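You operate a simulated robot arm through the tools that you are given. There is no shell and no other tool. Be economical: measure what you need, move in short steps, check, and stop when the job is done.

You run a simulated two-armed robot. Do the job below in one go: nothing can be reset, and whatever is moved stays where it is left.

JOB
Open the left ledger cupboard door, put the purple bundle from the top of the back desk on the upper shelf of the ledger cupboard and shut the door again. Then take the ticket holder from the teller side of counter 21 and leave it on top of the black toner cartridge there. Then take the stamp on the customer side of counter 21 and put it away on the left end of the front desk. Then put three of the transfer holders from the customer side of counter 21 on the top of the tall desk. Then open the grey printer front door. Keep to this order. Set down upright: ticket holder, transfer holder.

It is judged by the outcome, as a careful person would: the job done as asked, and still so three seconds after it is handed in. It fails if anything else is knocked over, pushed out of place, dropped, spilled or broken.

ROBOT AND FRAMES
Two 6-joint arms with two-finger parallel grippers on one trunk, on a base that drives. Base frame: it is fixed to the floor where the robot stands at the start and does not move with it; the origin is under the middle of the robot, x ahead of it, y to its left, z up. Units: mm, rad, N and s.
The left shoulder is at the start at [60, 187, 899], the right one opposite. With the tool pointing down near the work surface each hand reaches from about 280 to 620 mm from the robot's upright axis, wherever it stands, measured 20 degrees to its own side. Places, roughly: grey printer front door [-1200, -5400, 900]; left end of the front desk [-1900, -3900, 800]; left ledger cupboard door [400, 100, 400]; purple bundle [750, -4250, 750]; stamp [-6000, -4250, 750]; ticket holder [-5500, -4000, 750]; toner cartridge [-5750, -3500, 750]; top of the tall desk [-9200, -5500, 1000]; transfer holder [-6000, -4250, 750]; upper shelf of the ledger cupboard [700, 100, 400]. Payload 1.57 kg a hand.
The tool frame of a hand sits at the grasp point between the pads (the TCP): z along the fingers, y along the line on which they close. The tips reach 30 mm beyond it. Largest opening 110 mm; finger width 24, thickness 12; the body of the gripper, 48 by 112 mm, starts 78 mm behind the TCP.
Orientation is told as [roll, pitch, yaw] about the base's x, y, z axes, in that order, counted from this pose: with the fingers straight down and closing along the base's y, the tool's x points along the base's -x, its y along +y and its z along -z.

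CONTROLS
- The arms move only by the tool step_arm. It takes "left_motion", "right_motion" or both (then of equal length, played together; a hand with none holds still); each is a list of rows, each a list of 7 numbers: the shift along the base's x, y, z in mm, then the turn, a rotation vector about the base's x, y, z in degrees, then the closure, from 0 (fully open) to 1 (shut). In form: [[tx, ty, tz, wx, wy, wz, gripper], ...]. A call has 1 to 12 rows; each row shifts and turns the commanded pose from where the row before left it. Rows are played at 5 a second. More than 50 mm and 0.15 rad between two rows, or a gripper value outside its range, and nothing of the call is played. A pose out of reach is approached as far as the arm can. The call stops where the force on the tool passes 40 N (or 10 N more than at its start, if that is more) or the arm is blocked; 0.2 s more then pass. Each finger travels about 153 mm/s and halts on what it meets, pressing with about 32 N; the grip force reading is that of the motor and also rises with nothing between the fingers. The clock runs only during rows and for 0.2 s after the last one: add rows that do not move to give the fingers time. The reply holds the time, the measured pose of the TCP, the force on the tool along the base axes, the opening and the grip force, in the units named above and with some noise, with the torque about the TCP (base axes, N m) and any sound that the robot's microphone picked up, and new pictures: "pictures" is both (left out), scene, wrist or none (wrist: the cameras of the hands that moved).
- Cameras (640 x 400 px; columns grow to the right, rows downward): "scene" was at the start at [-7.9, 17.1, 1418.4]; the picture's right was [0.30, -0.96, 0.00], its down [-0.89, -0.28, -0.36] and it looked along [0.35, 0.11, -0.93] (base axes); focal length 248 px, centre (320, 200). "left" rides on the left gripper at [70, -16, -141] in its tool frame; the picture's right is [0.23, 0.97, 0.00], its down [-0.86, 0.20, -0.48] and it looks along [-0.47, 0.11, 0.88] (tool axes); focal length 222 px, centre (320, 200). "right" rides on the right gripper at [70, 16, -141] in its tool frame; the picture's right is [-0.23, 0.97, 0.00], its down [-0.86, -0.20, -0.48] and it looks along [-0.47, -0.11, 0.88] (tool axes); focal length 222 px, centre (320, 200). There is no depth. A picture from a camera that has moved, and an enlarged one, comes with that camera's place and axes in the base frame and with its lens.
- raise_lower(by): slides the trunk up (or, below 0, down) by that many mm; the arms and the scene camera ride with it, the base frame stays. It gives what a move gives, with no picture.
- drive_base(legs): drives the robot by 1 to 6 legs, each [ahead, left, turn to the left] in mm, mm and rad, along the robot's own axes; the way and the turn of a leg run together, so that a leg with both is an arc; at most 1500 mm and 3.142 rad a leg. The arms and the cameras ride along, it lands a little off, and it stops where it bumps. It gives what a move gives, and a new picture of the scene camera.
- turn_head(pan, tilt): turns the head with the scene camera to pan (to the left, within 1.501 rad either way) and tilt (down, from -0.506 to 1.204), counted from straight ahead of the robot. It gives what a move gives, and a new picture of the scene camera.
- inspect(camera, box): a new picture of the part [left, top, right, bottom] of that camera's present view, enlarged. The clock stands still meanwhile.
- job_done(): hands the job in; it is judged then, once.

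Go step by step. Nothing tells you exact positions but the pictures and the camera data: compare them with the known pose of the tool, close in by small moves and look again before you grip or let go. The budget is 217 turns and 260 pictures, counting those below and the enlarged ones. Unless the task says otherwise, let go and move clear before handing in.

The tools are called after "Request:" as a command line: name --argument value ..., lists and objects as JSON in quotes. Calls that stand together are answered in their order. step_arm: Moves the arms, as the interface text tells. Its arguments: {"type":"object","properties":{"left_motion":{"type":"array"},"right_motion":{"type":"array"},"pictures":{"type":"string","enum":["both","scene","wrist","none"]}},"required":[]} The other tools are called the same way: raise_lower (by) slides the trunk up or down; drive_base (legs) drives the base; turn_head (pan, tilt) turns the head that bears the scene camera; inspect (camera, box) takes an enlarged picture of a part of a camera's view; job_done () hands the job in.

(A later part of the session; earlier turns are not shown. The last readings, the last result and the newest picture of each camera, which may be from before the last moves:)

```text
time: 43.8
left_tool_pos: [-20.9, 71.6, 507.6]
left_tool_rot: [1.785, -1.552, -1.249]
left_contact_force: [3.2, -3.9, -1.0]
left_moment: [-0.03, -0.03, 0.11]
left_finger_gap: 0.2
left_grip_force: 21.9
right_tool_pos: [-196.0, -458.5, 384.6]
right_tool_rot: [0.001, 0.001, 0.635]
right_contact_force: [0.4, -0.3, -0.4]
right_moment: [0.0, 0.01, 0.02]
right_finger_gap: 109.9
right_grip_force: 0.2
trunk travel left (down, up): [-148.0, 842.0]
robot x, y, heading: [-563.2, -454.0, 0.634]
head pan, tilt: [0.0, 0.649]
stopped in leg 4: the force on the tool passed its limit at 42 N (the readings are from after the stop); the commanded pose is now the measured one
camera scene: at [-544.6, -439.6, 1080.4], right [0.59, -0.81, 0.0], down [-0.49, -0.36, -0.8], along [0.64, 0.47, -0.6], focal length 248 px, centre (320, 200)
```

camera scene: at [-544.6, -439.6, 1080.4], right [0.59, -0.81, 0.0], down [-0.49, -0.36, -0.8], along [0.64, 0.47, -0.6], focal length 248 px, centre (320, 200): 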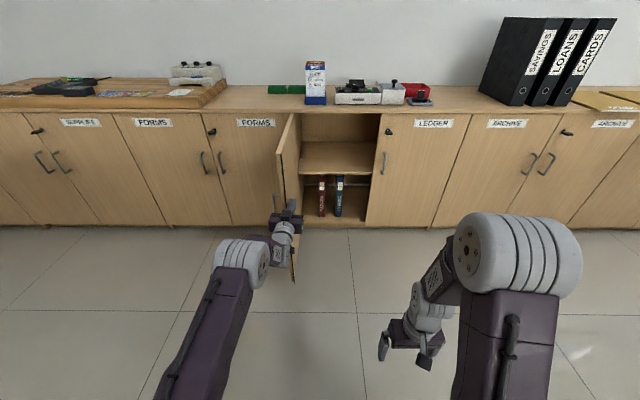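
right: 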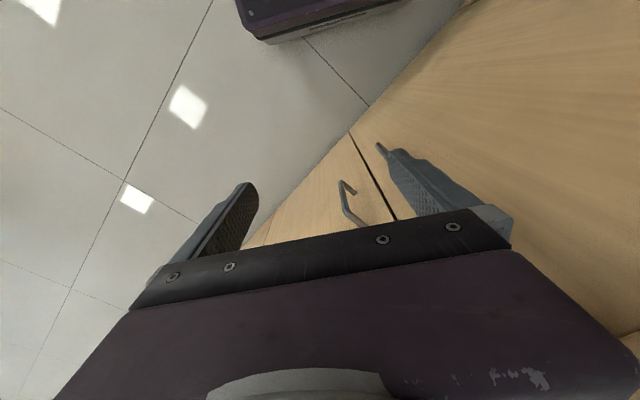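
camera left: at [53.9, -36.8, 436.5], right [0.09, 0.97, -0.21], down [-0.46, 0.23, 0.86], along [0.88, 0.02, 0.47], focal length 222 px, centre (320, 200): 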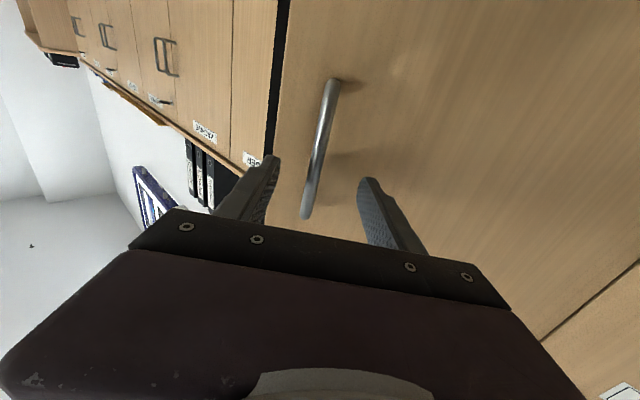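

The door stands about 85–90° open and the upper shelf (z≈410) is clear. I'll back away, raise the trunk, and look for the back desk with the purple bundle.

Request:
drive_base --legs '[[-20, -80, 0], [-350, -100, 0]]'

Request:
raise_lower --by 330

Request:
turn_head --pan -1.5 --tilt 0.25

Request:
inspect --camera "scene" --box '[0, 80, 320, 280]'

Request:
inspect --camera "scene" --box '[320, 80, 640, 280]'

```text
time: 46.8
left_tool_pos: [-216.0, -295.8, 508.4]
left_tool_rot: [1.808, -1.553, -1.273]
left_contact_force: [0.4, 0.1, -0.2]
left_moment: [-0.04, -0.02, -0.01]
left_finger_gap: 0.4
left_grip_force: 21.4
right_tool_pos: [-392.2, -823.9, 384.5]
right_tool_rot: [0.0, 0.0, 0.63]
right_contact_force: [-0.2, 0.2, -0.1]
right_moment: [0.0, 0.01, 0.0]
right_finger_gap: 109.9
right_grip_force: 0.0
trunk travel left (down, up): [-148.0, 842.0]
robot x, y, heading: [-758.4, -820.9, 0.624]
head pan, tilt: [0.0, 0.649]
camera scene: at [-741.9, -804.6, 1080.4], right [0.59, -0.81, 0.0], down [-0.49, -0.35, -0.8], along [0.65, 0.47, -0.6], focal length 248 px, centre (320, 200)
```

scene: 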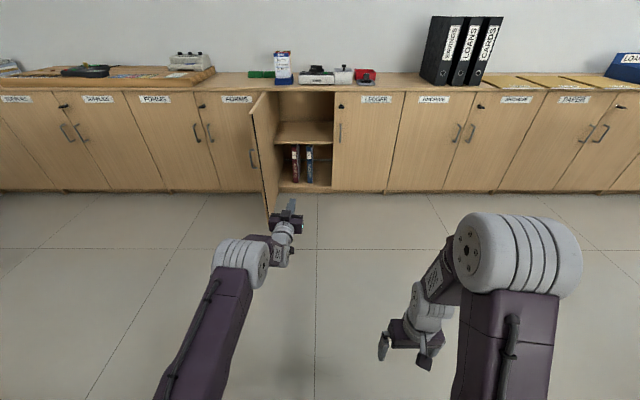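

```text
time: 50.1
left_tool_pos: [-216.1, -295.0, 837.1]
left_tool_rot: [1.798, -1.55, -1.264]
left_contact_force: [0.0, -0.8, -0.5]
left_moment: [0.02, 0.02, -0.03]
left_finger_gap: 0.0
left_grip_force: 21.3
right_tool_pos: [-392.9, -824.5, 714.3]
right_tool_rot: [0.001, 0.001, 0.63]
right_contact_force: [0.2, 1.0, 0.2]
right_moment: [-0.02, 0.01, 0.01]
right_finger_gap: 110.0
right_grip_force: 0.0
trunk travel left (down, up): [-478.0, 512.0]
robot x, y, heading: [-762.7, -820.3, 0.628]
head pan, tilt: [0.0, 0.649]
```

```text
time: 51.7
left_tool_pos: [-215.4, -295.2, 836.6]
left_tool_rot: [1.804, -1.551, -1.272]
left_contact_force: [-0.1, -0.2, 0.1]
left_moment: [0.01, -0.02, 0.03]
left_finger_gap: 0.0
left_grip_force: 21.6
right_tool_pos: [-392.4, -824.4, 713.5]
right_tool_rot: [0.0, -0.001, 0.628]
right_contact_force: [0.0, -0.3, -0.5]
right_moment: [-0.04, -0.03, 0.04]
right_finger_gap: 109.9
right_grip_force: 0.0
trunk travel left (down, up): [-478.0, 512.0]
robot x, y, heading: [-761.9, -819.4, 0.627]
head pan, tilt: [-1.499, 0.25]
camera scene: at [-752.0, -926.9, 1446.8], right [-0.77, -0.64, 0.0], down [-0.16, 0.19, -0.97], along [0.62, -0.74, -0.25], focal length 248 px, centre (320, 200)
```

scene: 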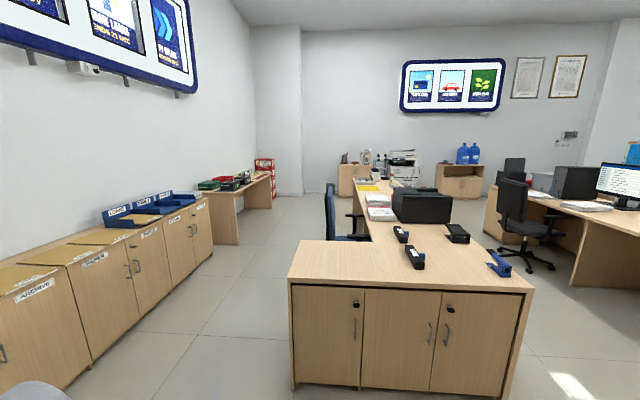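

```text
2.00 times, centred on (160, 180) of scene
camera zoom: at [-752.0, -926.9, 1446.8], right [-0.77, -0.64, 0.0], down [-0.16, 0.19, -0.97], along [0.62, -0.74, -0.25], focal length 497 px, centre (640, 240)
```

zoom: 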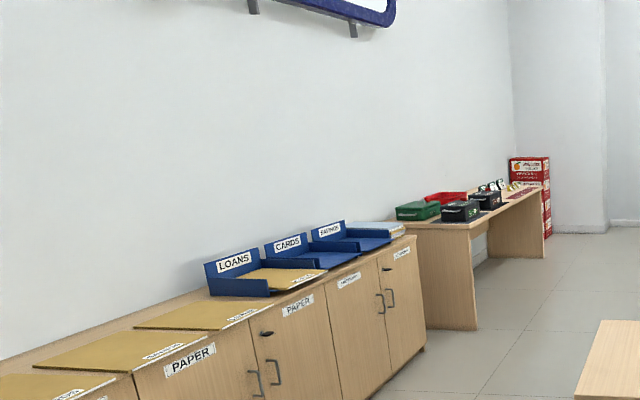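

```text
2.00 times, centred on (480, 180) of scene
camera zoom: at [-752.0, -926.9, 1446.8], right [-0.77, -0.64, 0.0], down [-0.16, 0.19, -0.97], along [0.62, -0.74, -0.25], focal length 497 px, centre (0, 240)
```

zoom: 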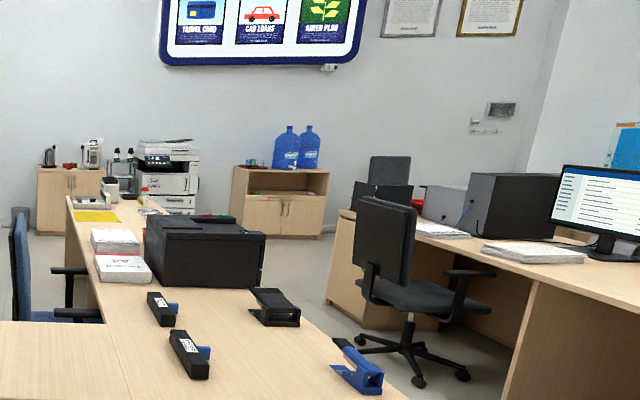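

The central desk's far part matches the back-desk hint (750, -4250). I'll return the left hand to fingers-down, then turn and drive down the aisle between wall cupboards and desk.

Request:
step_arm --left_motion '[[-16, -12, -10, -5, 6.9, 0, 0], [-16, -12, -10, -5, 6.9, 0, 0], [-16, -12, -10, -5, 6.9, 0, 0], [-16, -12, -10, -5, 6.9, 0, 0], [-16, -12, -10, -5, 6.9, 0, 0], [-16, -12, -10, -5, 6.9, 0, 0], [-16, -12, -10, -5, 6.9, 0, 0], [-16, -12, -10, -5, 6.9, 0, 0], [-16, -12, -10, -5, 6.9, 0, 0], [-16, -12, -10, -5, 6.9, 0, 0], [-16, -12, 0, -3, 4, 0, 0], [0, 0, 0, 0, 0, 0, 0]]' --pictures "none"

Request:
turn_head --pan 0 --tilt 0.4

Request:
drive_base --legs '[[0, 0, -1.557]]'

```text
time: 54.3
left_tool_pos: [-391.2, -426.0, 737.6]
left_tool_rot: [-0.095, -0.001, 0.607]
left_contact_force: [-0.3, 0.3, -0.1]
left_moment: [-0.02, 0.03, 0.0]
left_finger_gap: 109.9
left_grip_force: 0.1
right_tool_pos: [-391.0, -824.1, 715.4]
right_tool_rot: [0.0, 0.001, 0.63]
right_contact_force: [-0.5, 0.5, -0.3]
right_moment: [0.01, -0.03, 0.0]
right_finger_gap: 110.1
right_grip_force: 0.1
trunk travel left (down, up): [-478.0, 512.0]
robot x, y, heading: [-764.8, -821.0, 0.624]
head pan, tilt: [-1.499, 0.25]
```

```text
time: 55.9
left_tool_pos: [-391.9, -427.2, 738.1]
left_tool_rot: [-0.093, 0.0, 0.611]
left_contact_force: [-0.2, -0.3, 0.5]
left_moment: [0.02, -0.01, 0.0]
left_finger_gap: 109.8
left_grip_force: 0.1
right_tool_pos: [-391.6, -824.3, 714.8]
right_tool_rot: [-0.002, 0.0, 0.629]
right_contact_force: [0.1, 0.9, -0.1]
right_moment: [-0.02, -0.01, -0.01]
right_finger_gap: 110.1
right_grip_force: 0.0
trunk travel left (down, up): [-478.0, 512.0]
robot x, y, heading: [-759.0, -819.1, 0.632]
head pan, tilt: [0.0, 0.4]
camera scene: at [-737.0, -801.2, 1432.9], right [0.59, -0.81, 0.0], down [-0.32, -0.23, -0.92], along [0.75, 0.54, -0.39], focal length 248 px, centre (320, 200)
```

scene: 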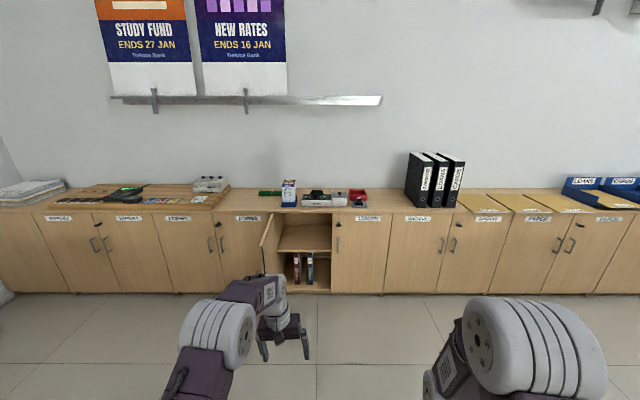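

```text
time: 60.0
left_tool_pos: [-359.5, -1181.0, 738.0]
left_tool_rot: [-0.096, -0.004, -0.937]
left_contact_force: [1.0, 0.2, 0.1]
left_moment: [-0.03, -0.03, 0.01]
left_finger_gap: 110.1
left_grip_force: 0.1
right_tool_pos: [-756.5, -1190.9, 714.6]
right_tool_rot: [0.002, 0.001, -0.914]
right_contact_force: [-0.3, -0.3, 0.0]
right_moment: [0.02, -0.02, 0.03]
right_finger_gap: 109.9
right_grip_force: 0.0
trunk travel left (down, up): [-478.0, 512.0]
robot x, y, heading: [-761.6, -820.9, -0.913]
head pan, tilt: [0.0, 0.4]
camera scene: at [-743.8, -846.4, 1432.9], right [-0.79, -0.61, 0.0], down [-0.24, 0.31, -0.92], along [0.56, -0.73, -0.39], focal length 248 px, centre (320, 200)
```

scene: 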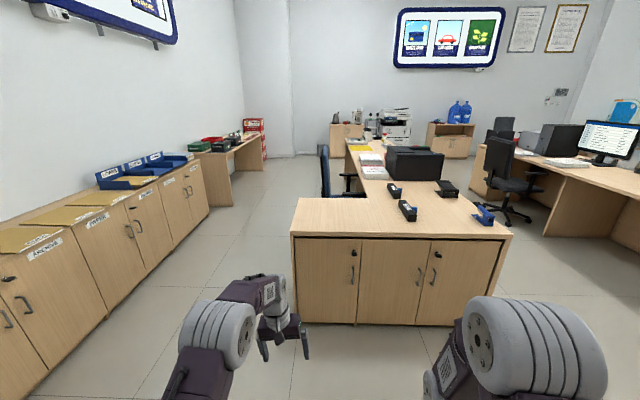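

I'll move left into the aisle and drive along it.

Request:
drive_base --legs '[[300, 760, -0.018], [1500, 0, 0], [500, 0, 0]]'

Request:
turn_head --pan -0.7 --tilt 0.45

```text
time: 73.9
left_tool_pos: [1643.1, -2545.2, 738.0]
left_tool_rot: [-0.094, -0.002, -0.928]
left_contact_force: [0.6, 0.2, -0.1]
left_moment: [0.0, -0.01, 0.0]
left_finger_gap: 109.8
left_grip_force: 0.1
right_tool_pos: [1247.2, -2559.4, 714.4]
right_tool_rot: [0.0, 0.001, -0.906]
right_contact_force: [0.5, -0.7, -1.2]
right_moment: [-0.01, -0.01, -0.03]
right_finger_gap: 110.1
right_grip_force: 0.0
trunk travel left (down, up): [-478.0, 512.0]
robot x, y, heading: [1238.3, -2193.6, -0.911]
head pan, tilt: [0.0, 0.4]
camera scene: at [1256.5, -2214.4, 1432.8], right [-0.79, -0.61, 0.0], down [-0.24, 0.31, -0.92], along [0.57, -0.73, -0.39], focal length 248 px, centre (320, 200)
```

scene: 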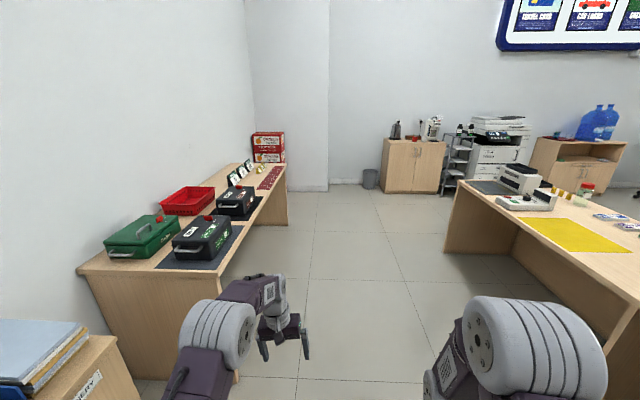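

```text
time: 75.0
left_tool_pos: [1642.4, -2545.5, 737.2]
left_tool_rot: [-0.095, -0.002, -0.927]
left_contact_force: [0.7, -0.7, 1.0]
left_moment: [0.04, 0.0, -0.01]
left_finger_gap: 110.0
left_grip_force: 0.0
right_tool_pos: [1246.7, -2557.3, 714.7]
right_tool_rot: [0.001, -0.001, -0.908]
right_contact_force: [0.4, 0.2, 0.3]
right_moment: [-0.02, 0.04, 0.0]
right_finger_gap: 109.7
right_grip_force: 0.1
trunk travel left (down, up): [-478.0, 512.0]
robot x, y, heading: [1239.8, -2186.6, -0.91]
head pan, tilt: [-0.7, 0.45]
camera scene: at [1195.7, -2232.5, 1428.2], right [-1.0, 0.04, 0.0], down [0.02, 0.43, -0.9], along [-0.03, -0.9, -0.44], focal length 248 px, centre (320, 200)
```

scene: 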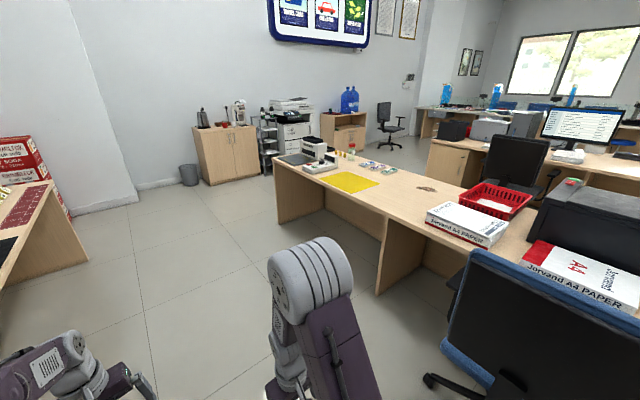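

Request:
inspect --camera "scene" --box '[260, 120, 500, 270]'

```text
2.67 times, centred on (380, 195) of scene
camera zoom: at [1195.7, -2232.5, 1428.2], right [-1.0, 0.04, 0.0], down [0.02, 0.43, -0.9], along [-0.03, -0.9, -0.44], focal length 662 px, centre (160, 213)
```

zoom: 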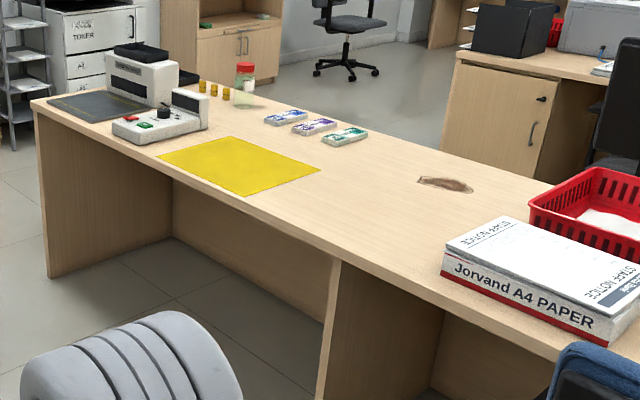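

The purple banknote bundle is the middle one of three near the far side of the desk, about (644, -4188). I'll go around the desk's end to its far side.

Request:
drive_base --legs '[[1400, 0, -0.02], [1330, 0, 0]]'

Request:
turn_head --pan -1.4 --tilt 0.4

```text
time: 88.1
left_tool_pos: [3253.2, -4699.0, 738.3]
left_tool_rot: [-0.095, -0.002, -0.944]
left_contact_force: [0.4, -0.2, -0.6]
left_moment: [0.03, -0.01, 0.0]
left_finger_gap: 109.6
left_grip_force: 0.1
right_tool_pos: [2855.2, -4704.8, 714.9]
right_tool_rot: [-0.001, 0.0, -0.924]
right_contact_force: [0.3, -0.3, -0.1]
right_moment: [-0.01, -0.02, 0.02]
right_finger_gap: 109.8
right_grip_force: 0.1
trunk travel left (down, up): [-478.0, 512.0]
robot x, y, heading: [2853.9, -4334.4, -0.928]
head pan, tilt: [-0.7, 0.45]
camera scene: at [2809.9, -4378.7, 1428.2], right [-1.0, 0.06, 0.0], down [0.02, 0.43, -0.9], along [-0.05, -0.9, -0.44], focal length 248 px, centre (320, 200)
```

scene: 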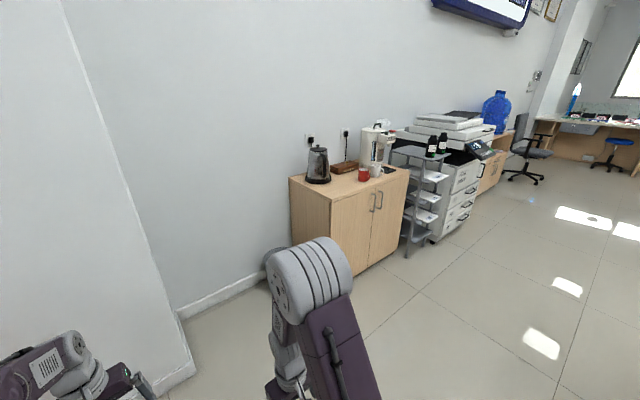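

```text
time: 89.1
left_tool_pos: [3251.8, -4698.5, 738.4]
left_tool_rot: [-0.094, -0.002, -0.944]
left_contact_force: [-0.7, -0.2, 0.1]
left_moment: [-0.05, -0.01, 0.01]
left_finger_gap: 109.9
left_grip_force: 0.0
right_tool_pos: [2855.6, -4704.6, 712.5]
right_tool_rot: [-0.002, -0.001, -0.924]
right_contact_force: [0.0, 0.1, -0.3]
right_moment: [0.01, -0.03, 0.0]
right_finger_gap: 109.8
right_grip_force: 0.0
trunk travel left (down, up): [-478.0, 512.0]
robot x, y, heading: [2851.8, -4339.0, -0.924]
head pan, tilt: [-1.4, 0.4]
camera scene: at [2751.4, -4354.2, 1432.9], right [-0.73, 0.68, 0.0], down [0.27, 0.28, -0.92], along [-0.63, -0.67, -0.39], focal length 248 px, centre (320, 200)
```

scene: 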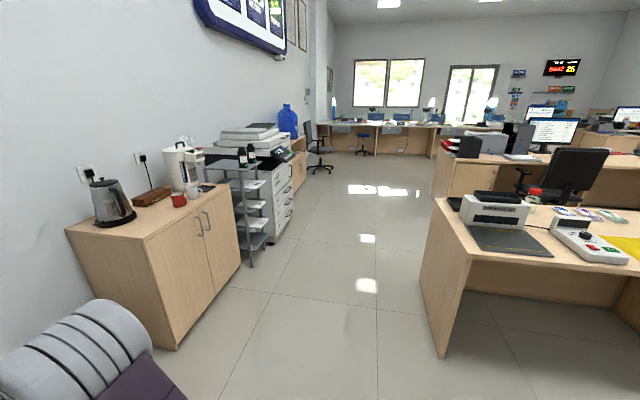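

Corridor is clear. I'll strafe right past the desk end, then turn to face the desk from its far side.

Request:
drive_base --legs '[[0, -1130, 0], [0, -1130, 0], [0, 0, 1.564]]'

Request:
turn_head --pan 0.9 --tilt 0.5

```text
time: 104.1
left_tool_pos: [1409.3, -5291.3, 737.9]
left_tool_rot: [-0.094, -0.002, 0.588]
left_contact_force: [-0.6, -0.8, -0.3]
left_moment: [0.01, 0.0, -0.02]
left_finger_gap: 110.3
left_grip_force: 0.1
right_tool_pos: [1400.8, -5688.2, 715.0]
right_tool_rot: [-0.001, 0.001, 0.611]
right_contact_force: [-0.2, 0.3, 0.0]
right_moment: [0.01, 0.01, 0.01]
right_finger_gap: 110.2
right_grip_force: 0.0
trunk travel left (down, up): [-478.0, 512.0]
robot x, y, heading: [1034.8, -5677.3, 0.61]
head pan, tilt: [-1.4, 0.4]
camera scene: at [1046.6, -5776.8, 1432.9], right [-0.71, -0.7, 0.0], down [-0.27, 0.28, -0.92], along [0.65, -0.66, -0.39], focal length 248 px, centre (320, 200)
```

scene: 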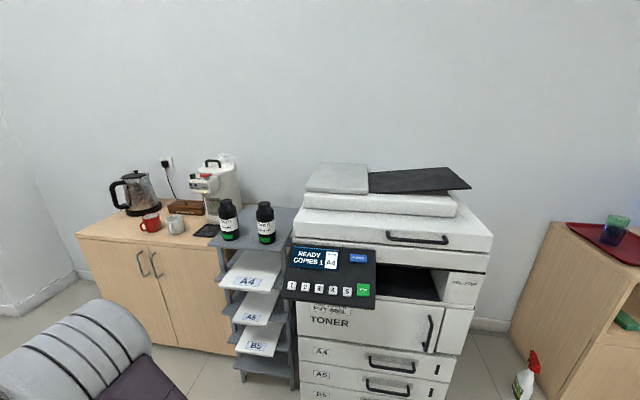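

```text
time: 106.2
left_tool_pos: [1409.4, -5291.5, 738.3]
left_tool_rot: [-0.093, -0.001, 0.591]
left_contact_force: [-0.4, 0.5, 0.5]
left_moment: [-0.01, 0.02, 0.0]
left_finger_gap: 109.9
left_grip_force: 0.0
right_tool_pos: [1401.4, -5688.0, 715.0]
right_tool_rot: [0.0, 0.001, 0.61]
right_contact_force: [0.0, 0.5, 0.4]
right_moment: [0.01, 0.01, 0.01]
right_finger_gap: 109.9
right_grip_force: 0.0
trunk travel left (down, up): [-478.0, 512.0]
robot x, y, heading: [1035.3, -5672.4, 0.606]
head pan, tilt: [0.901, 0.499]
camera scene: at [987.3, -5620.2, 1423.7], right [1.0, -0.06, 0.0], down [-0.03, -0.48, -0.88], along [0.05, 0.88, -0.48], focal length 248 px, centre (320, 200)
```

scene: 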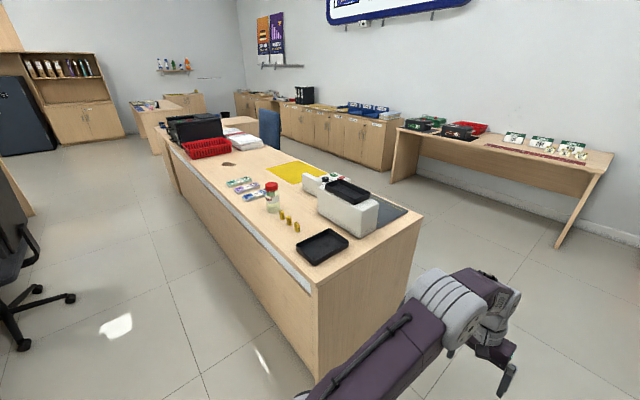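

Bundles are now clear: purple one near (635, -4231, 750), about 165 mm in from this desk edge. I'll strafe left along the desk to bring it in reach of the left hand.

Request:
drive_base --legs '[[0, 1206, 0.032]]'

Request:
turn_head --pan 0.3 --tilt 0.95

Request:
inspect --camera "left" --box '[0, 0, 640, 400]'

```text
time: 109.1
left_tool_pos: [1174.5, -4956.7, 739.1]
left_tool_rot: [-0.112, -0.003, 0.595]
left_contact_force: [16.1, -20.2, 0.3]
left_moment: [0.28, 0.14, 0.22]
left_finger_gap: 85.7
left_grip_force: 0.0
right_tool_pos: [1162.0, -5345.1, 714.2]
right_tool_rot: [0.0, 0.004, 0.617]
right_contact_force: [0.0, 0.4, 0.3]
right_moment: [0.0, -0.03, 0.01]
right_finger_gap: 110.2
right_grip_force: 0.1
trunk travel left (down, up): [-478.0, 512.0]
robot x, y, heading: [791.0, -5337.7, 0.613]
head pan, tilt: [0.901, 0.499]
stopped in leg 1: the force on the tool passed its limit at 58 N (the readings are from after the stop); the commanded pose is now the measured one
camera scene: at [747.3, -5279.2, 1423.9], right [1.0, -0.06, 0.0], down [-0.03, -0.48, -0.88], along [0.05, 0.88, -0.48], focal length 248 px, centre (320, 200)
```

scene: 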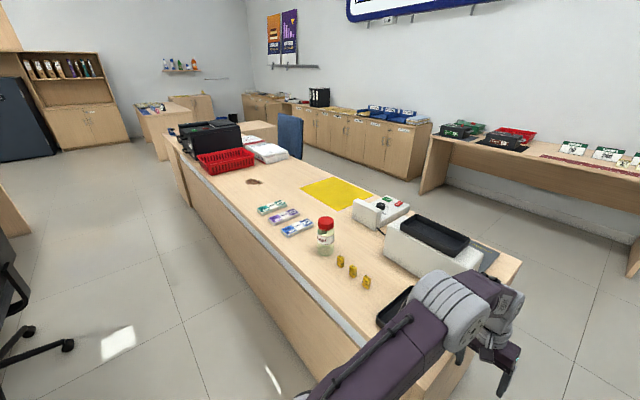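

```text
time: 110.1
left_tool_pos: [1173.9, -4955.4, 737.4]
left_tool_rot: [-0.106, -0.002, 0.599]
left_contact_force: [20.2, -20.2, 2.4]
left_moment: [0.38, 0.35, 0.02]
left_finger_gap: 84.3
left_grip_force: 0.0
right_tool_pos: [1164.0, -5345.9, 713.4]
right_tool_rot: [0.001, 0.001, 0.616]
right_contact_force: [0.5, 0.7, -0.4]
right_moment: [-0.02, 0.0, -0.04]
right_finger_gap: 109.9
right_grip_force: 0.1
trunk travel left (down, up): [-478.0, 512.0]
robot x, y, heading: [793.3, -5335.2, 0.615]
head pan, tilt: [0.3, 0.949]
camera scene: at [789.5, -5315.7, 1386.4], right [0.79, -0.61, 0.0], down [-0.5, -0.64, -0.58], along [0.35, 0.46, -0.81], focal length 248 px, centre (320, 200)
```

scene: 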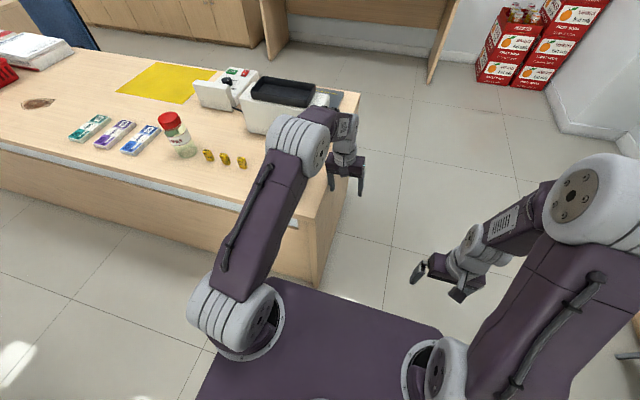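

```text
1.00 times, centred on (320, 200) of left (not enlarged: the box is as wide or as high as the picture)
camera zoom: at [1116.7, -4995.5, 879.6], right [-0.73, 0.67, -0.1], down [0.57, 0.69, 0.46], along [0.38, 0.28, -0.88], focal length 222 px, centre (320, 200)
```

zoom: 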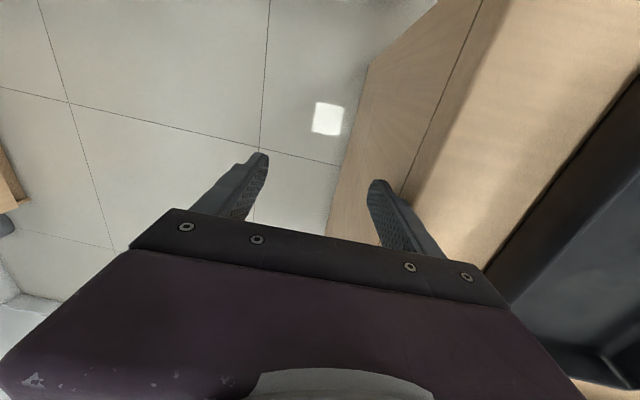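

The low hand bumped the desk end (tips below the tabletop). I'll back off right, raise the trunk well above the desk, and check nothing moved.

Request:
drive_base --legs '[[0, -80, 0]]'

Request:
raise_lower --by 300

Request:
turn_head --pan 0.5 --tilt 0.8

```text
time: 111.2
left_tool_pos: [1218.5, -5019.8, 737.8]
left_tool_rot: [-0.107, -0.001, 0.599]
left_contact_force: [0.7, 0.3, -0.7]
left_moment: [0.01, 0.0, 0.02]
left_finger_gap: 109.8
left_grip_force: 0.1
right_tool_pos: [1207.2, -5409.7, 714.4]
right_tool_rot: [0.002, 0.001, 0.618]
right_contact_force: [-0.7, 0.3, 0.1]
right_moment: [-0.03, 0.04, 0.05]
right_finger_gap: 110.2
right_grip_force: 0.0
trunk travel left (down, up): [-478.0, 512.0]
robot x, y, heading: [835.3, -5402.0, 0.622]
head pan, tilt: [0.3, 0.949]
camera scene: at [833.6, -5379.1, 1386.3], right [0.79, -0.61, 0.0], down [-0.5, -0.64, -0.58], along [0.35, 0.46, -0.81], focal length 248 px, centre (320, 200)
```

scene: 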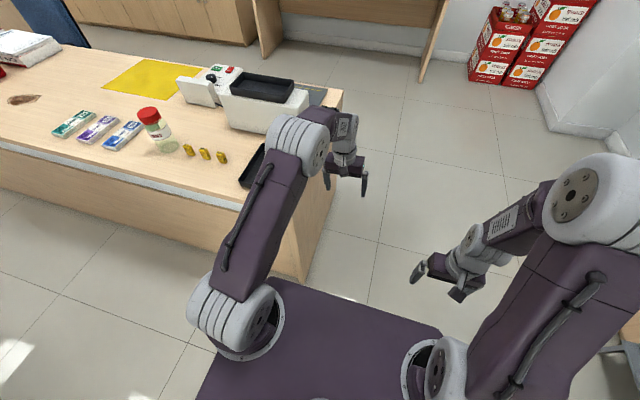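

```text
time: 114.2
left_tool_pos: [1216.9, -5018.9, 1037.8]
left_tool_rot: [-0.109, -0.001, 0.597]
left_contact_force: [-0.1, -0.1, -1.3]
left_moment: [-0.01, 0.0, 0.01]
left_finger_gap: 110.0
left_grip_force: 0.0
right_tool_pos: [1208.1, -5408.6, 1013.5]
right_tool_rot: [0.0, -0.001, 0.62]
right_contact_force: [0.1, -0.2, -0.5]
right_moment: [-0.01, 0.01, 0.04]
right_finger_gap: 109.8
right_grip_force: 0.0
trunk travel left (down, up): [-778.0, 212.0]
robot x, y, heading: [836.8, -5398.9, 0.616]
head pan, tilt: [0.3, 0.949]
```

```text
time: 114.9
left_tool_pos: [1216.5, -5019.2, 1037.8]
left_tool_rot: [-0.109, -0.002, 0.598]
left_contact_force: [-0.1, 0.1, 0.4]
left_moment: [0.02, -0.02, -0.01]
left_finger_gap: 109.9
left_grip_force: 0.1
right_tool_pos: [1208.3, -5410.2, 1014.4]
right_tool_rot: [0.001, -0.001, 0.618]
right_contact_force: [-0.2, 0.3, 0.4]
right_moment: [-0.02, 0.02, -0.03]
right_finger_gap: 110.3
right_grip_force: 0.1
trunk travel left (down, up): [-778.0, 212.0]
robot x, y, heading: [839.4, -5400.1, 0.615]
head pan, tilt: [0.499, 0.799]
camera scene: at [823.9, -5362.9, 1697.7], right [0.9, -0.44, 0.0], down [-0.32, -0.64, -0.7], along [0.31, 0.63, -0.72], focal length 248 px, centre (320, 200)
```

scene: 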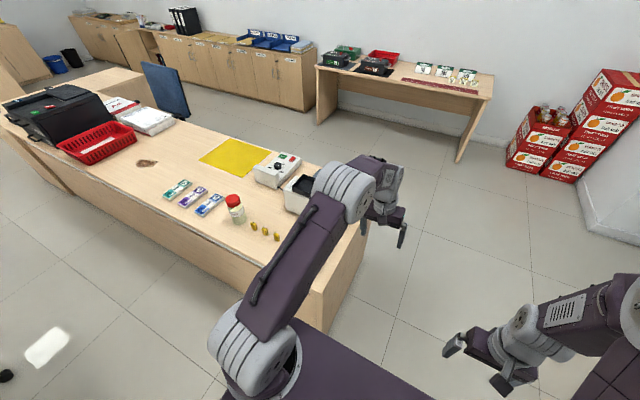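

Nothing was disturbed. Now strafing left above the desk to the bundles, keeping clear of the desk edge.

Request:
drive_base --legs '[[-40, 0, 0.025], [0, 870, 0]]'

Request:
turn_head --pan 0.3 --tilt 1.0

```text
time: 119.9
left_tool_pos: [663.6, -4346.4, 1038.0]
left_tool_rot: [-0.107, -0.001, 0.621]
left_contact_force: [0.7, 0.3, 0.4]
left_moment: [0.0, 0.0, -0.02]
left_finger_gap: 110.0
left_grip_force: 0.2
right_tool_pos: [663.8, -4735.7, 1015.2]
right_tool_rot: [0.0, -0.002, 0.64]
right_contact_force: [0.1, -0.1, 0.1]
right_moment: [-0.02, 0.02, -0.02]
right_finger_gap: 110.0
right_grip_force: 0.0
trunk travel left (down, up): [-778.0, 212.0]
robot x, y, heading: [292.3, -4737.0, 0.637]
head pan, tilt: [0.499, 0.799]
camera scene: at [278.3, -4698.1, 1697.8], right [0.91, -0.42, 0.0], down [-0.3, -0.65, -0.7], along [0.29, 0.63, -0.72], focal length 248 px, centre (320, 200)
```

scene: 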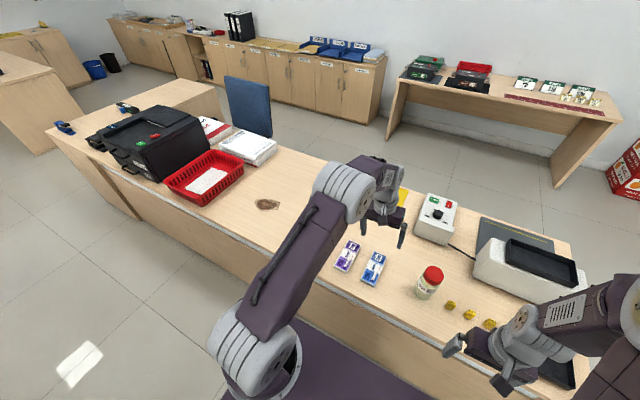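

```text
time: 120.7
left_tool_pos: [662.9, -4344.5, 1036.5]
left_tool_rot: [-0.108, -0.002, 0.622]
left_contact_force: [0.2, -0.7, 0.3]
left_moment: [-0.02, 0.02, 0.02]
left_finger_gap: 110.2
left_grip_force: 0.0
right_tool_pos: [663.5, -4735.2, 1015.4]
right_tool_rot: [-0.001, 0.0, 0.64]
right_contact_force: [0.3, -0.6, 0.5]
right_moment: [0.03, 0.02, -0.02]
right_finger_gap: 110.1
right_grip_force: 0.1
trunk travel left (down, up): [-778.0, 212.0]
robot x, y, heading: [295.4, -4739.2, 0.637]
head pan, tilt: [0.3, 1.0]
camera scene: at [284.9, -4714.1, 1682.7], right [0.81, -0.59, 0.0], down [-0.5, -0.68, -0.54], along [0.32, 0.44, -0.84], focal length 248 px, centre (320, 200)
```

scene: 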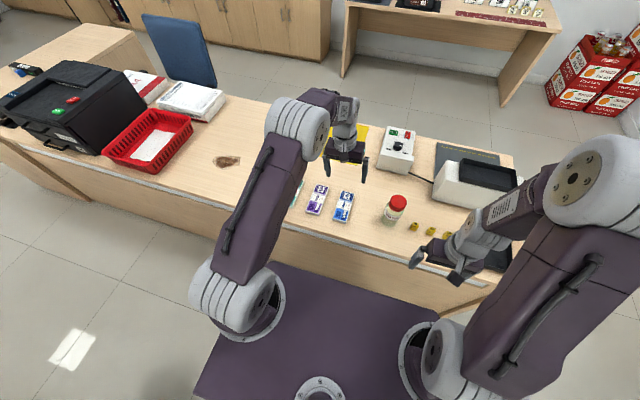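

Purple bundle at about (628, -4221), its long axis ~29° in my frame, roughly away from me. I'll tilt the left hand 45° forward (so it can also set it on the shelf) and hover above it.

Request:
step_arm --left_motion '[[-5, 15, -10, 2.5, 1.8, -3.2, 0.2], [-5, 15, -10, 2.5, 1.8, -3.2, 0.2], [-5, 15, -10, 4.15, -7.4, 0, 0.2], [-5, 15, -10, 4.15, -7.4, 0, 0.2], [-5, 15, -10, 4.15, -7.4, 0, 0.2], [-5, 15, -10, 4.15, -7.4, 0, 0.2], [-5, 15, -10, 4.15, -7.4, 0, 0.2], [-2, 10, -10, 1.2, -2.2, 0, 0.2], [0, 0, 0, 0, 0, 0, 0.2]]' --pictures "both"

```text
time: 122.7
left_tool_pos: [625.7, -4232.2, 957.1]
left_tool_rot: [0.0, -0.78, 0.509]
left_contact_force: [-0.7, 0.5, 0.9]
left_moment: [0.04, 0.0, -0.01]
left_finger_gap: 87.9
left_grip_force: 0.0
left hand out of reach, approached as far as the arm can: row 6
right_tool_pos: [663.5, -4734.6, 1014.7]
right_tool_rot: [0.0, 0.001, 0.64]
right_contact_force: [0.1, 0.1, -0.8]
right_moment: [-0.02, 0.02, 0.05]
right_finger_gap: 110.0
right_grip_force: 0.0
trunk travel left (down, up): [-778.0, 212.0]
robot x, y, heading: [291.7, -4735.3, 0.635]
head pan, tilt: [0.3, 1.0]
camera scene: at [285.2, -4715.3, 1682.6], right [0.81, -0.59, 0.0], down [-0.5, -0.68, -0.54], along [0.32, 0.44, -0.84], focal length 248 px, centre (320, 200)
camera left: at [504.5, -4317.9, 1007.9], right [-0.62, 0.77, -0.16], down [0.14, 0.31, 0.94], along [0.78, 0.56, -0.3], focal length 222 px, centre (320, 200)
```

scene: 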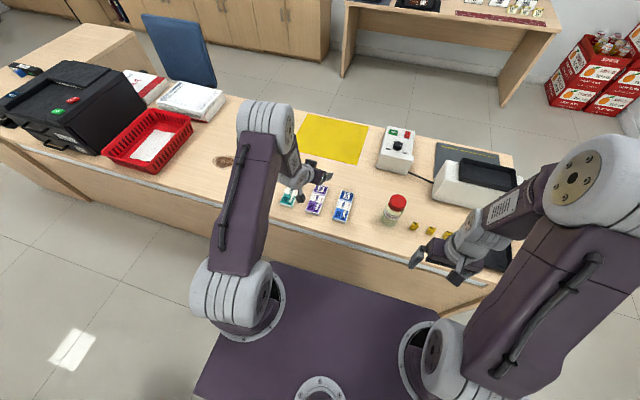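
left: 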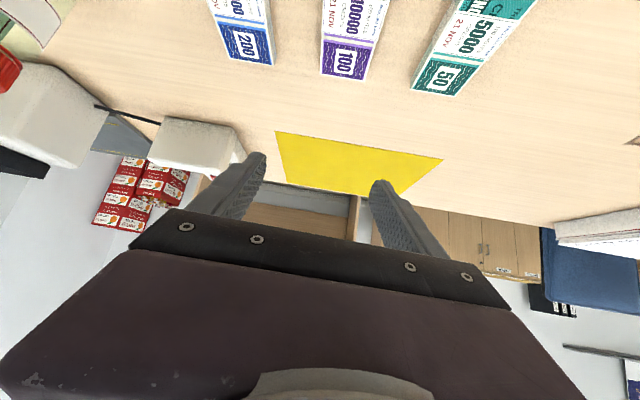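

The wrist view shows the purple bundle well lined up (width ≈58 mm). I'll fine-tune, then lower with the trunk to just above it.

Request:
step_arm --left_motion '[[-16, 4, 0, 0, 0, 2, 0.1], [0, 0, 0, 0, 0, 0, 0.1]]' --pictures "none"

Request:
raise_lower --by -145

Request:
inspect --camera "left" --box '[0, 0, 640, 400]'

Request:
inspect --camera "scene" --box '[220, 140, 420, 265]'

```text
time: 123.2
left_tool_pos: [610.1, -4228.7, 956.6]
left_tool_rot: [0.001, -0.78, 0.545]
left_contact_force: [-0.6, -0.1, 0.0]
left_moment: [-0.01, -0.01, 0.02]
left_finger_gap: 99.0
left_grip_force: 0.1
right_tool_pos: [662.7, -4734.0, 1014.6]
right_tool_rot: [0.001, 0.001, 0.639]
right_contact_force: [-0.4, 0.2, 0.2]
right_moment: [0.03, 0.01, -0.02]
right_finger_gap: 110.1
right_grip_force: 0.1
trunk travel left (down, up): [-778.0, 212.0]
robot x, y, heading: [289.6, -4735.5, 0.641]
head pan, tilt: [0.3, 1.0]
```

```text
time: 125.0
left_tool_pos: [609.8, -4226.9, 812.7]
left_tool_rot: [0.0, -0.78, 0.544]
left_contact_force: [0.4, 0.8, 0.0]
left_moment: [-0.03, -0.01, -0.01]
left_finger_gap: 99.0
left_grip_force: 0.0
right_tool_pos: [663.9, -4736.0, 869.4]
right_tool_rot: [0.0, 0.001, 0.641]
right_contact_force: [0.2, 0.3, 0.4]
right_moment: [-0.01, 0.0, 0.02]
right_finger_gap: 109.8
right_grip_force: 0.0
trunk travel left (down, up): [-633.0, 357.0]
robot x, y, heading: [289.6, -4736.3, 0.646]
head pan, tilt: [0.3, 1.0]
```

```text
1.00 times, centred on (320, 200) of left (not enlarged: the box is as wide or as high as the picture)
camera zoom: at [490.9, -4317.9, 863.6], right [-0.64, 0.75, -0.16], down [0.13, 0.31, 0.94], along [0.76, 0.58, -0.3], focal length 222 px, centre (320, 200)
```

zoom: 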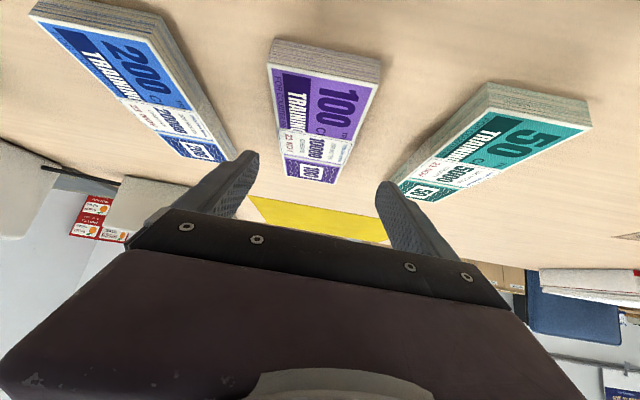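

```text
3.20 times, centred on (320, 202) of scene
camera zoom: at [285.0, -4714.6, 1537.7], right [0.81, -0.59, 0.0], down [-0.5, -0.68, -0.54], along [0.32, 0.44, -0.84], focal length 795 px, centre (320, 192)
```

zoom: 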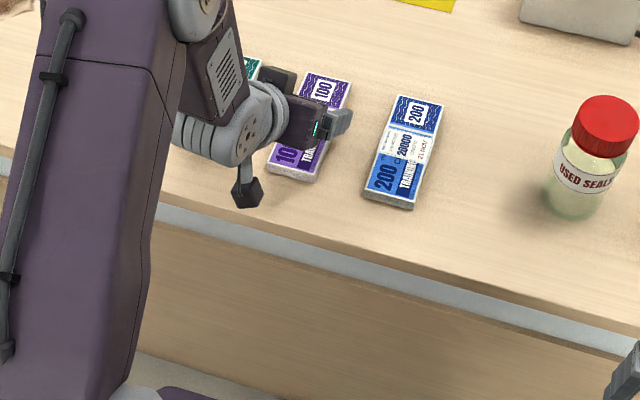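

The bundle is between the fingers. I'll shift slightly, descend ~27 mm and close.

Request:
step_arm --left_motion '[[-4, -12, -10, 0, 0, 3, 0.1], [0, 0, -10, 0, 0, 0, 0.1], [0, 0, -8, 0, 0, 0, 0.1], [0, 0, 0, 0, 0, 0, 0.5], [0, 0, 0, 0, 0, 0, 0.9], [0, 0, 0, 0, 0, 0, 0.9]]' --pictures "wrist"

```text
time: 126.4
left_tool_pos: [606.1, -4239.1, 784.6]
left_tool_rot: [0.0, -0.779, 0.597]
left_contact_force: [0.3, 0.6, -0.5]
left_moment: [0.08, -0.1, -0.01]
left_finger_gap: 59.1
left_grip_force: 31.7
right_tool_pos: [663.9, -4734.1, 870.1]
right_tool_rot: [-0.001, 0.002, 0.641]
right_contact_force: [0.2, 0.2, 0.1]
right_moment: [0.0, -0.01, -0.03]
right_finger_gap: 109.9
right_grip_force: 0.0
trunk travel left (down, up): [-633.0, 357.0]
robot x, y, heading: [294.7, -4736.7, 0.637]
head pan, tilt: [0.3, 1.0]
camera left: at [491.7, -4335.9, 834.9], right [-0.68, 0.71, -0.16], down [0.11, 0.32, 0.94], along [0.72, 0.62, -0.3], focal length 222 px, centre (320, 200)
```

left: 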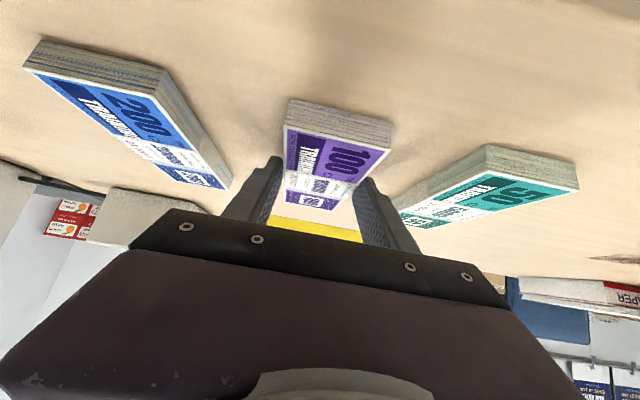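

Gripped (59 mm). I'll lift with the trunk and look left along the desk for the way back.

Request:
raise_lower --by 250

Request:
turn_head --pan 1.45 --tilt 0.45

```text
time: 128.9
left_tool_pos: [606.8, -4240.0, 1034.3]
left_tool_rot: [0.001, -0.78, 0.597]
left_contact_force: [-0.3, 0.6, -2.1]
left_moment: [0.02, 0.05, -0.03]
left_finger_gap: 59.0
left_grip_force: 32.4
right_tool_pos: [663.5, -4734.7, 1119.6]
right_tool_rot: [0.002, 0.0, 0.641]
right_contact_force: [-0.4, 0.2, -0.3]
right_moment: [-0.03, 0.03, 0.0]
right_finger_gap: 110.1
right_grip_force: 0.0
trunk travel left (down, up): [-883.0, 107.0]
robot x, y, heading: [294.7, -4735.1, 0.64]
head pan, tilt: [0.3, 1.0]
```

```text
time: 130.3
left_tool_pos: [604.9, -4239.7, 1034.7]
left_tool_rot: [0.0, -0.779, 0.595]
left_contact_force: [0.3, -0.8, -1.0]
left_moment: [0.0, 0.01, 0.03]
left_finger_gap: 59.1
left_grip_force: 32.4
right_tool_pos: [663.1, -4734.4, 1119.7]
right_tool_rot: [0.0, -0.001, 0.64]
right_contact_force: [0.8, 0.7, -0.1]
right_moment: [0.01, 0.02, 0.0]
right_finger_gap: 110.0
right_grip_force: 0.0
trunk travel left (down, up): [-883.0, 107.0]
robot x, y, heading: [290.7, -4738.5, 0.634]
head pan, tilt: [1.45, 0.45]
camera scene: at [198.7, -4690.6, 1833.2], right [0.87, 0.49, 0.0], down [0.22, -0.38, -0.9], along [-0.45, 0.78, -0.44], focal length 248 px, centre (320, 200)
```

scene: 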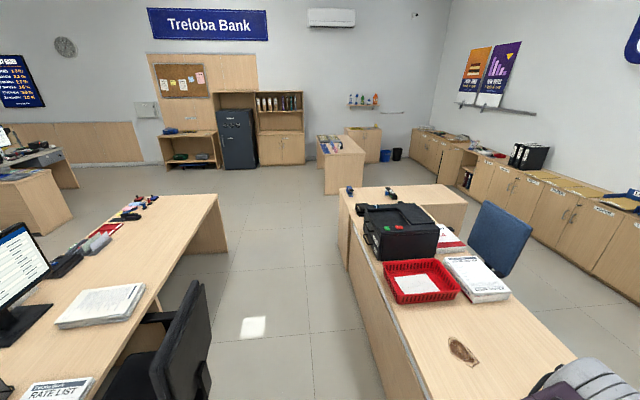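

The corridor along the desk is clear if I stay facing the desk, but the black printer is tall; I'll raise further and strafe left high above it.

Request:
raise_lower --by 105

Request:
step_arm --left_motion '[[-6, -4, 20, 0, 0, 0, 0.9], [-6, -4, 20, 0, 0, 0, 0.9], [-6, -4, 20, 0, 0, 0, 0.9], [0, 0, 20, 0, 0, 0, 0.9]]' --pictures "none"

Request:
drive_base --legs '[[0, 1500, 0], [0, 1500, 0], [0, 450, 0]]'

```text
time: 131.7
left_tool_pos: [605.1, -4240.1, 1139.4]
left_tool_rot: [0.001, -0.781, 0.595]
left_contact_force: [-0.1, -0.1, -1.1]
left_moment: [-0.07, 0.03, 0.01]
left_finger_gap: 58.9
left_grip_force: 32.0
right_tool_pos: [662.5, -4734.4, 1223.5]
right_tool_rot: [-0.002, -0.001, 0.641]
right_contact_force: [-0.4, -0.5, -0.2]
right_moment: [0.01, 0.01, -0.02]
right_finger_gap: 110.1
right_grip_force: 0.1
trunk travel left (down, up): [-988.0, 2.0]
robot x, y, heading: [298.4, -4733.4, 0.641]
head pan, tilt: [1.45, 0.45]
```

```text
time: 132.7
left_tool_pos: [588.5, -4252.4, 1219.3]
left_tool_rot: [0.0, -0.78, 0.596]
left_contact_force: [-0.6, 0.6, -0.5]
left_moment: [0.01, 0.01, -0.01]
left_finger_gap: 59.4
left_grip_force: 31.7
right_tool_pos: [663.1, -4735.1, 1223.8]
right_tool_rot: [-0.001, 0.001, 0.641]
right_contact_force: [-0.9, 0.5, 0.5]
right_moment: [-0.01, -0.03, -0.01]
right_finger_gap: 109.9
right_grip_force: 0.1
trunk travel left (down, up): [-988.0, 2.0]
robot x, y, heading: [295.1, -4732.8, 0.633]
head pan, tilt: [1.45, 0.45]
```

```text
time: 149.5
left_tool_pos: [-1472.6, -1479.5, 1219.2]
left_tool_rot: [0.003, -0.782, 0.582]
left_contact_force: [0.5, -0.4, -1.0]
left_moment: [-0.03, 0.05, 0.02]
left_finger_gap: 58.8
left_grip_force: 31.7
right_tool_pos: [-1402.0, -1961.4, 1224.0]
right_tool_rot: [0.002, 0.0, 0.628]
right_contact_force: [-0.2, 0.1, 0.5]
right_moment: [0.03, -0.02, 0.0]
right_finger_gap: 110.0
right_grip_force: 0.0
trunk travel left (down, up): [-988.0, 2.0]
robot x, y, heading: [-1775.4, -1956.5, 0.625]
head pan, tilt: [1.45, 0.45]
camera scene: at [-1866.5, -1913.5, 1938.4], right [0.87, 0.48, 0.0], down [0.21, -0.38, -0.9], along [-0.44, 0.79, -0.43], focal length 248 px, centre (320, 200)
```

scene: 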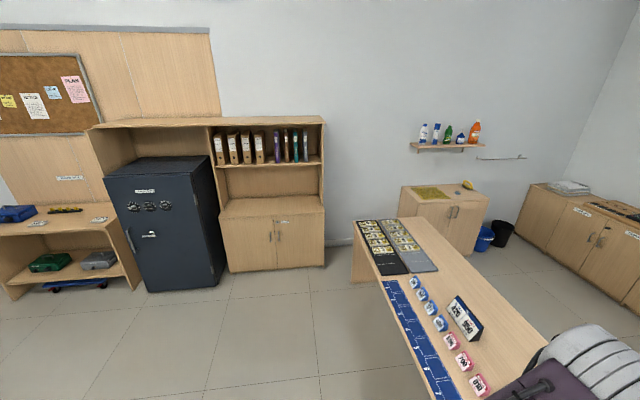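

I'm out of the corridor at the table's corner. I'll drive forward toward the cupboard, then lower the trunk.

Request:
drive_base --legs '[[1500, -50, 0.012], [240, 190, 0]]'

Request:
raise_lower --by -735

Request:
turn_head --pan 0 --tilt 0.5

```text
refused: leg 1 is longer than a leg can be; nothing moved
```

```text
refused: -735 is not a number from -400 to 400
```

```text
time: 151.1
left_tool_pos: [-1473.6, -1476.5, 1219.2]
left_tool_rot: [0.001, -0.78, 0.585]
left_contact_force: [0.0, -0.2, -1.3]
left_moment: [-0.02, 0.03, 0.01]
left_finger_gap: 59.1
left_grip_force: 32.4
right_tool_pos: [-1404.2, -1960.5, 1226.1]
right_tool_rot: [0.002, 0.001, 0.627]
right_contact_force: [0.2, 0.3, 0.4]
right_moment: [0.03, 0.03, 0.03]
right_finger_gap: 110.0
right_grip_force: 0.0
trunk travel left (down, up): [-988.0, 2.0]
robot x, y, heading: [-1774.5, -1955.7, 0.63]
head pan, tilt: [0.0, 0.499]
camera scene: at [-1750.6, -1937.3, 1933.7], right [0.59, -0.81, 0.0], down [-0.39, -0.28, -0.88], along [0.71, 0.51, -0.48], focal length 248 px, centre (320, 200)
```

scene: 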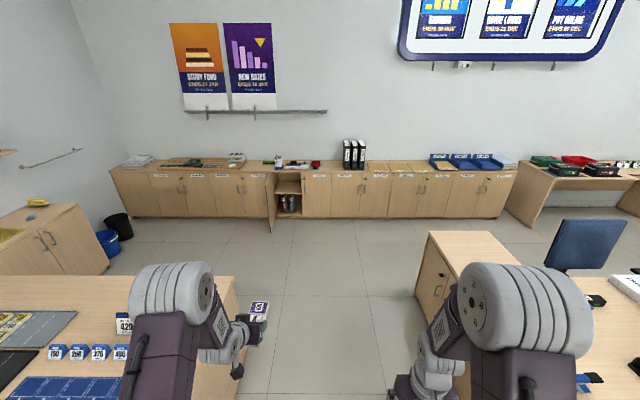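

The gap ahead is wide enough. Driving through it in shorter legs and then lowering.

Request:
drive_base --legs '[[850, -100, 0.01], [850, 0, 0], [150, 200, 0]]'

Request:
raise_lower --by -380

Request:
raise_lower --by -330

Request:
inspect --camera "scene" --box '[0, 0, 640, 400]'

```text
time: 161.3
left_tool_pos: [-27.5, -286.8, 1221.9]
left_tool_rot: [0.003, -0.782, 0.587]
left_contact_force: [0.1, -0.6, -0.1]
left_moment: [0.0, 0.02, 0.01]
left_finger_gap: 59.1
left_grip_force: 31.5
right_tool_pos: [42.9, -769.7, 1224.2]
right_tool_rot: [0.001, -0.002, 0.632]
right_contact_force: [0.3, 0.6, -0.7]
right_moment: [0.04, -0.01, 0.0]
right_finger_gap: 110.1
right_grip_force: 0.0
trunk travel left (down, up): [-988.0, 2.0]
robot x, y, heading: [-329.0, -762.1, 0.629]
head pan, tilt: [0.0, 0.499]
camera scene: at [-302.3, -750.0, 1933.8], right [0.59, -0.81, 0.0], down [-0.39, -0.28, -0.88], along [0.71, 0.52, -0.48], focal length 248 px, centre (320, 200)
```

scene: 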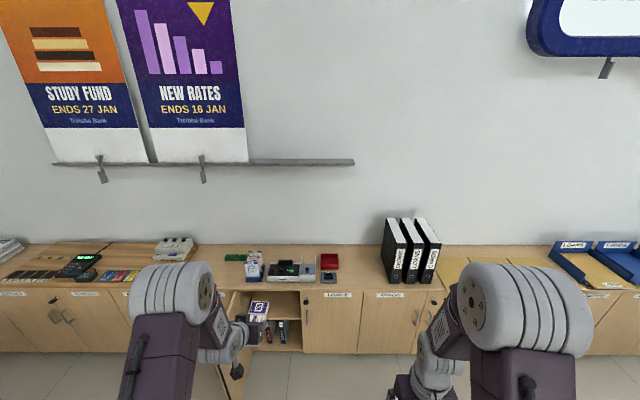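

```text
time: 164.9
left_tool_pos: [-27.5, -281.1, 839.2]
left_tool_rot: [-0.001, -0.78, 0.587]
left_contact_force: [0.3, 0.2, -1.3]
left_moment: [-0.02, 0.03, 0.03]
left_finger_gap: 59.2
left_grip_force: 32.1
right_tool_pos: [42.9, -765.4, 844.9]
right_tool_rot: [0.001, 0.0, 0.633]
right_contact_force: [0.2, 0.2, 0.2]
right_moment: [-0.01, 0.03, -0.01]
right_finger_gap: 109.9
right_grip_force: 0.1
trunk travel left (down, up): [-608.0, 382.0]
robot x, y, heading: [-324.9, -762.9, 0.628]
head pan, tilt: [0.0, 0.499]
```

```text
time: 168.2
left_tool_pos: [-27.3, -281.2, 509.4]
left_tool_rot: [0.0, -0.78, 0.588]
left_contact_force: [-0.5, 0.2, -1.8]
left_moment: [-0.02, -0.01, 0.01]
left_finger_gap: 59.0
left_grip_force: 31.9
right_tool_pos: [42.7, -764.2, 514.9]
right_tool_rot: [-0.001, 0.002, 0.633]
right_contact_force: [0.0, 0.5, -0.2]
right_moment: [0.0, -0.02, -0.02]
right_finger_gap: 109.9
right_grip_force: 0.1
trunk travel left (down, up): [-278.0, 712.0]
robot x, y, heading: [-329.3, -761.3, 0.629]
head pan, tilt: [0.0, 0.499]
```

```text
1.00 times, centred on (320, 200) of scene (not enlarged: the box is as wide or as high as the picture)
camera zoom: at [-302.3, -743.5, 1223.8], right [0.59, -0.81, 0.0], down [-0.39, -0.28, -0.88], along [0.71, 0.52, -0.48], focal length 248 px, centre (320, 200)
```

zoom: 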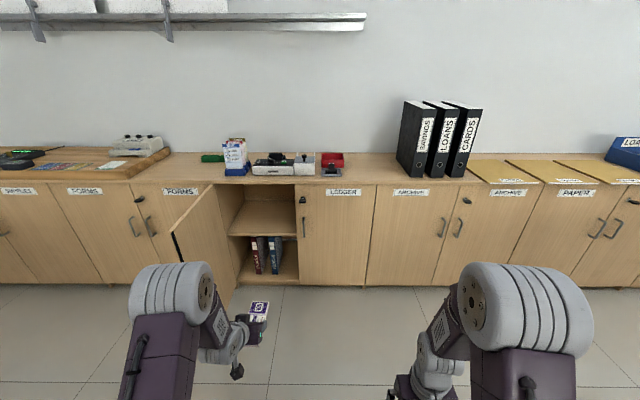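

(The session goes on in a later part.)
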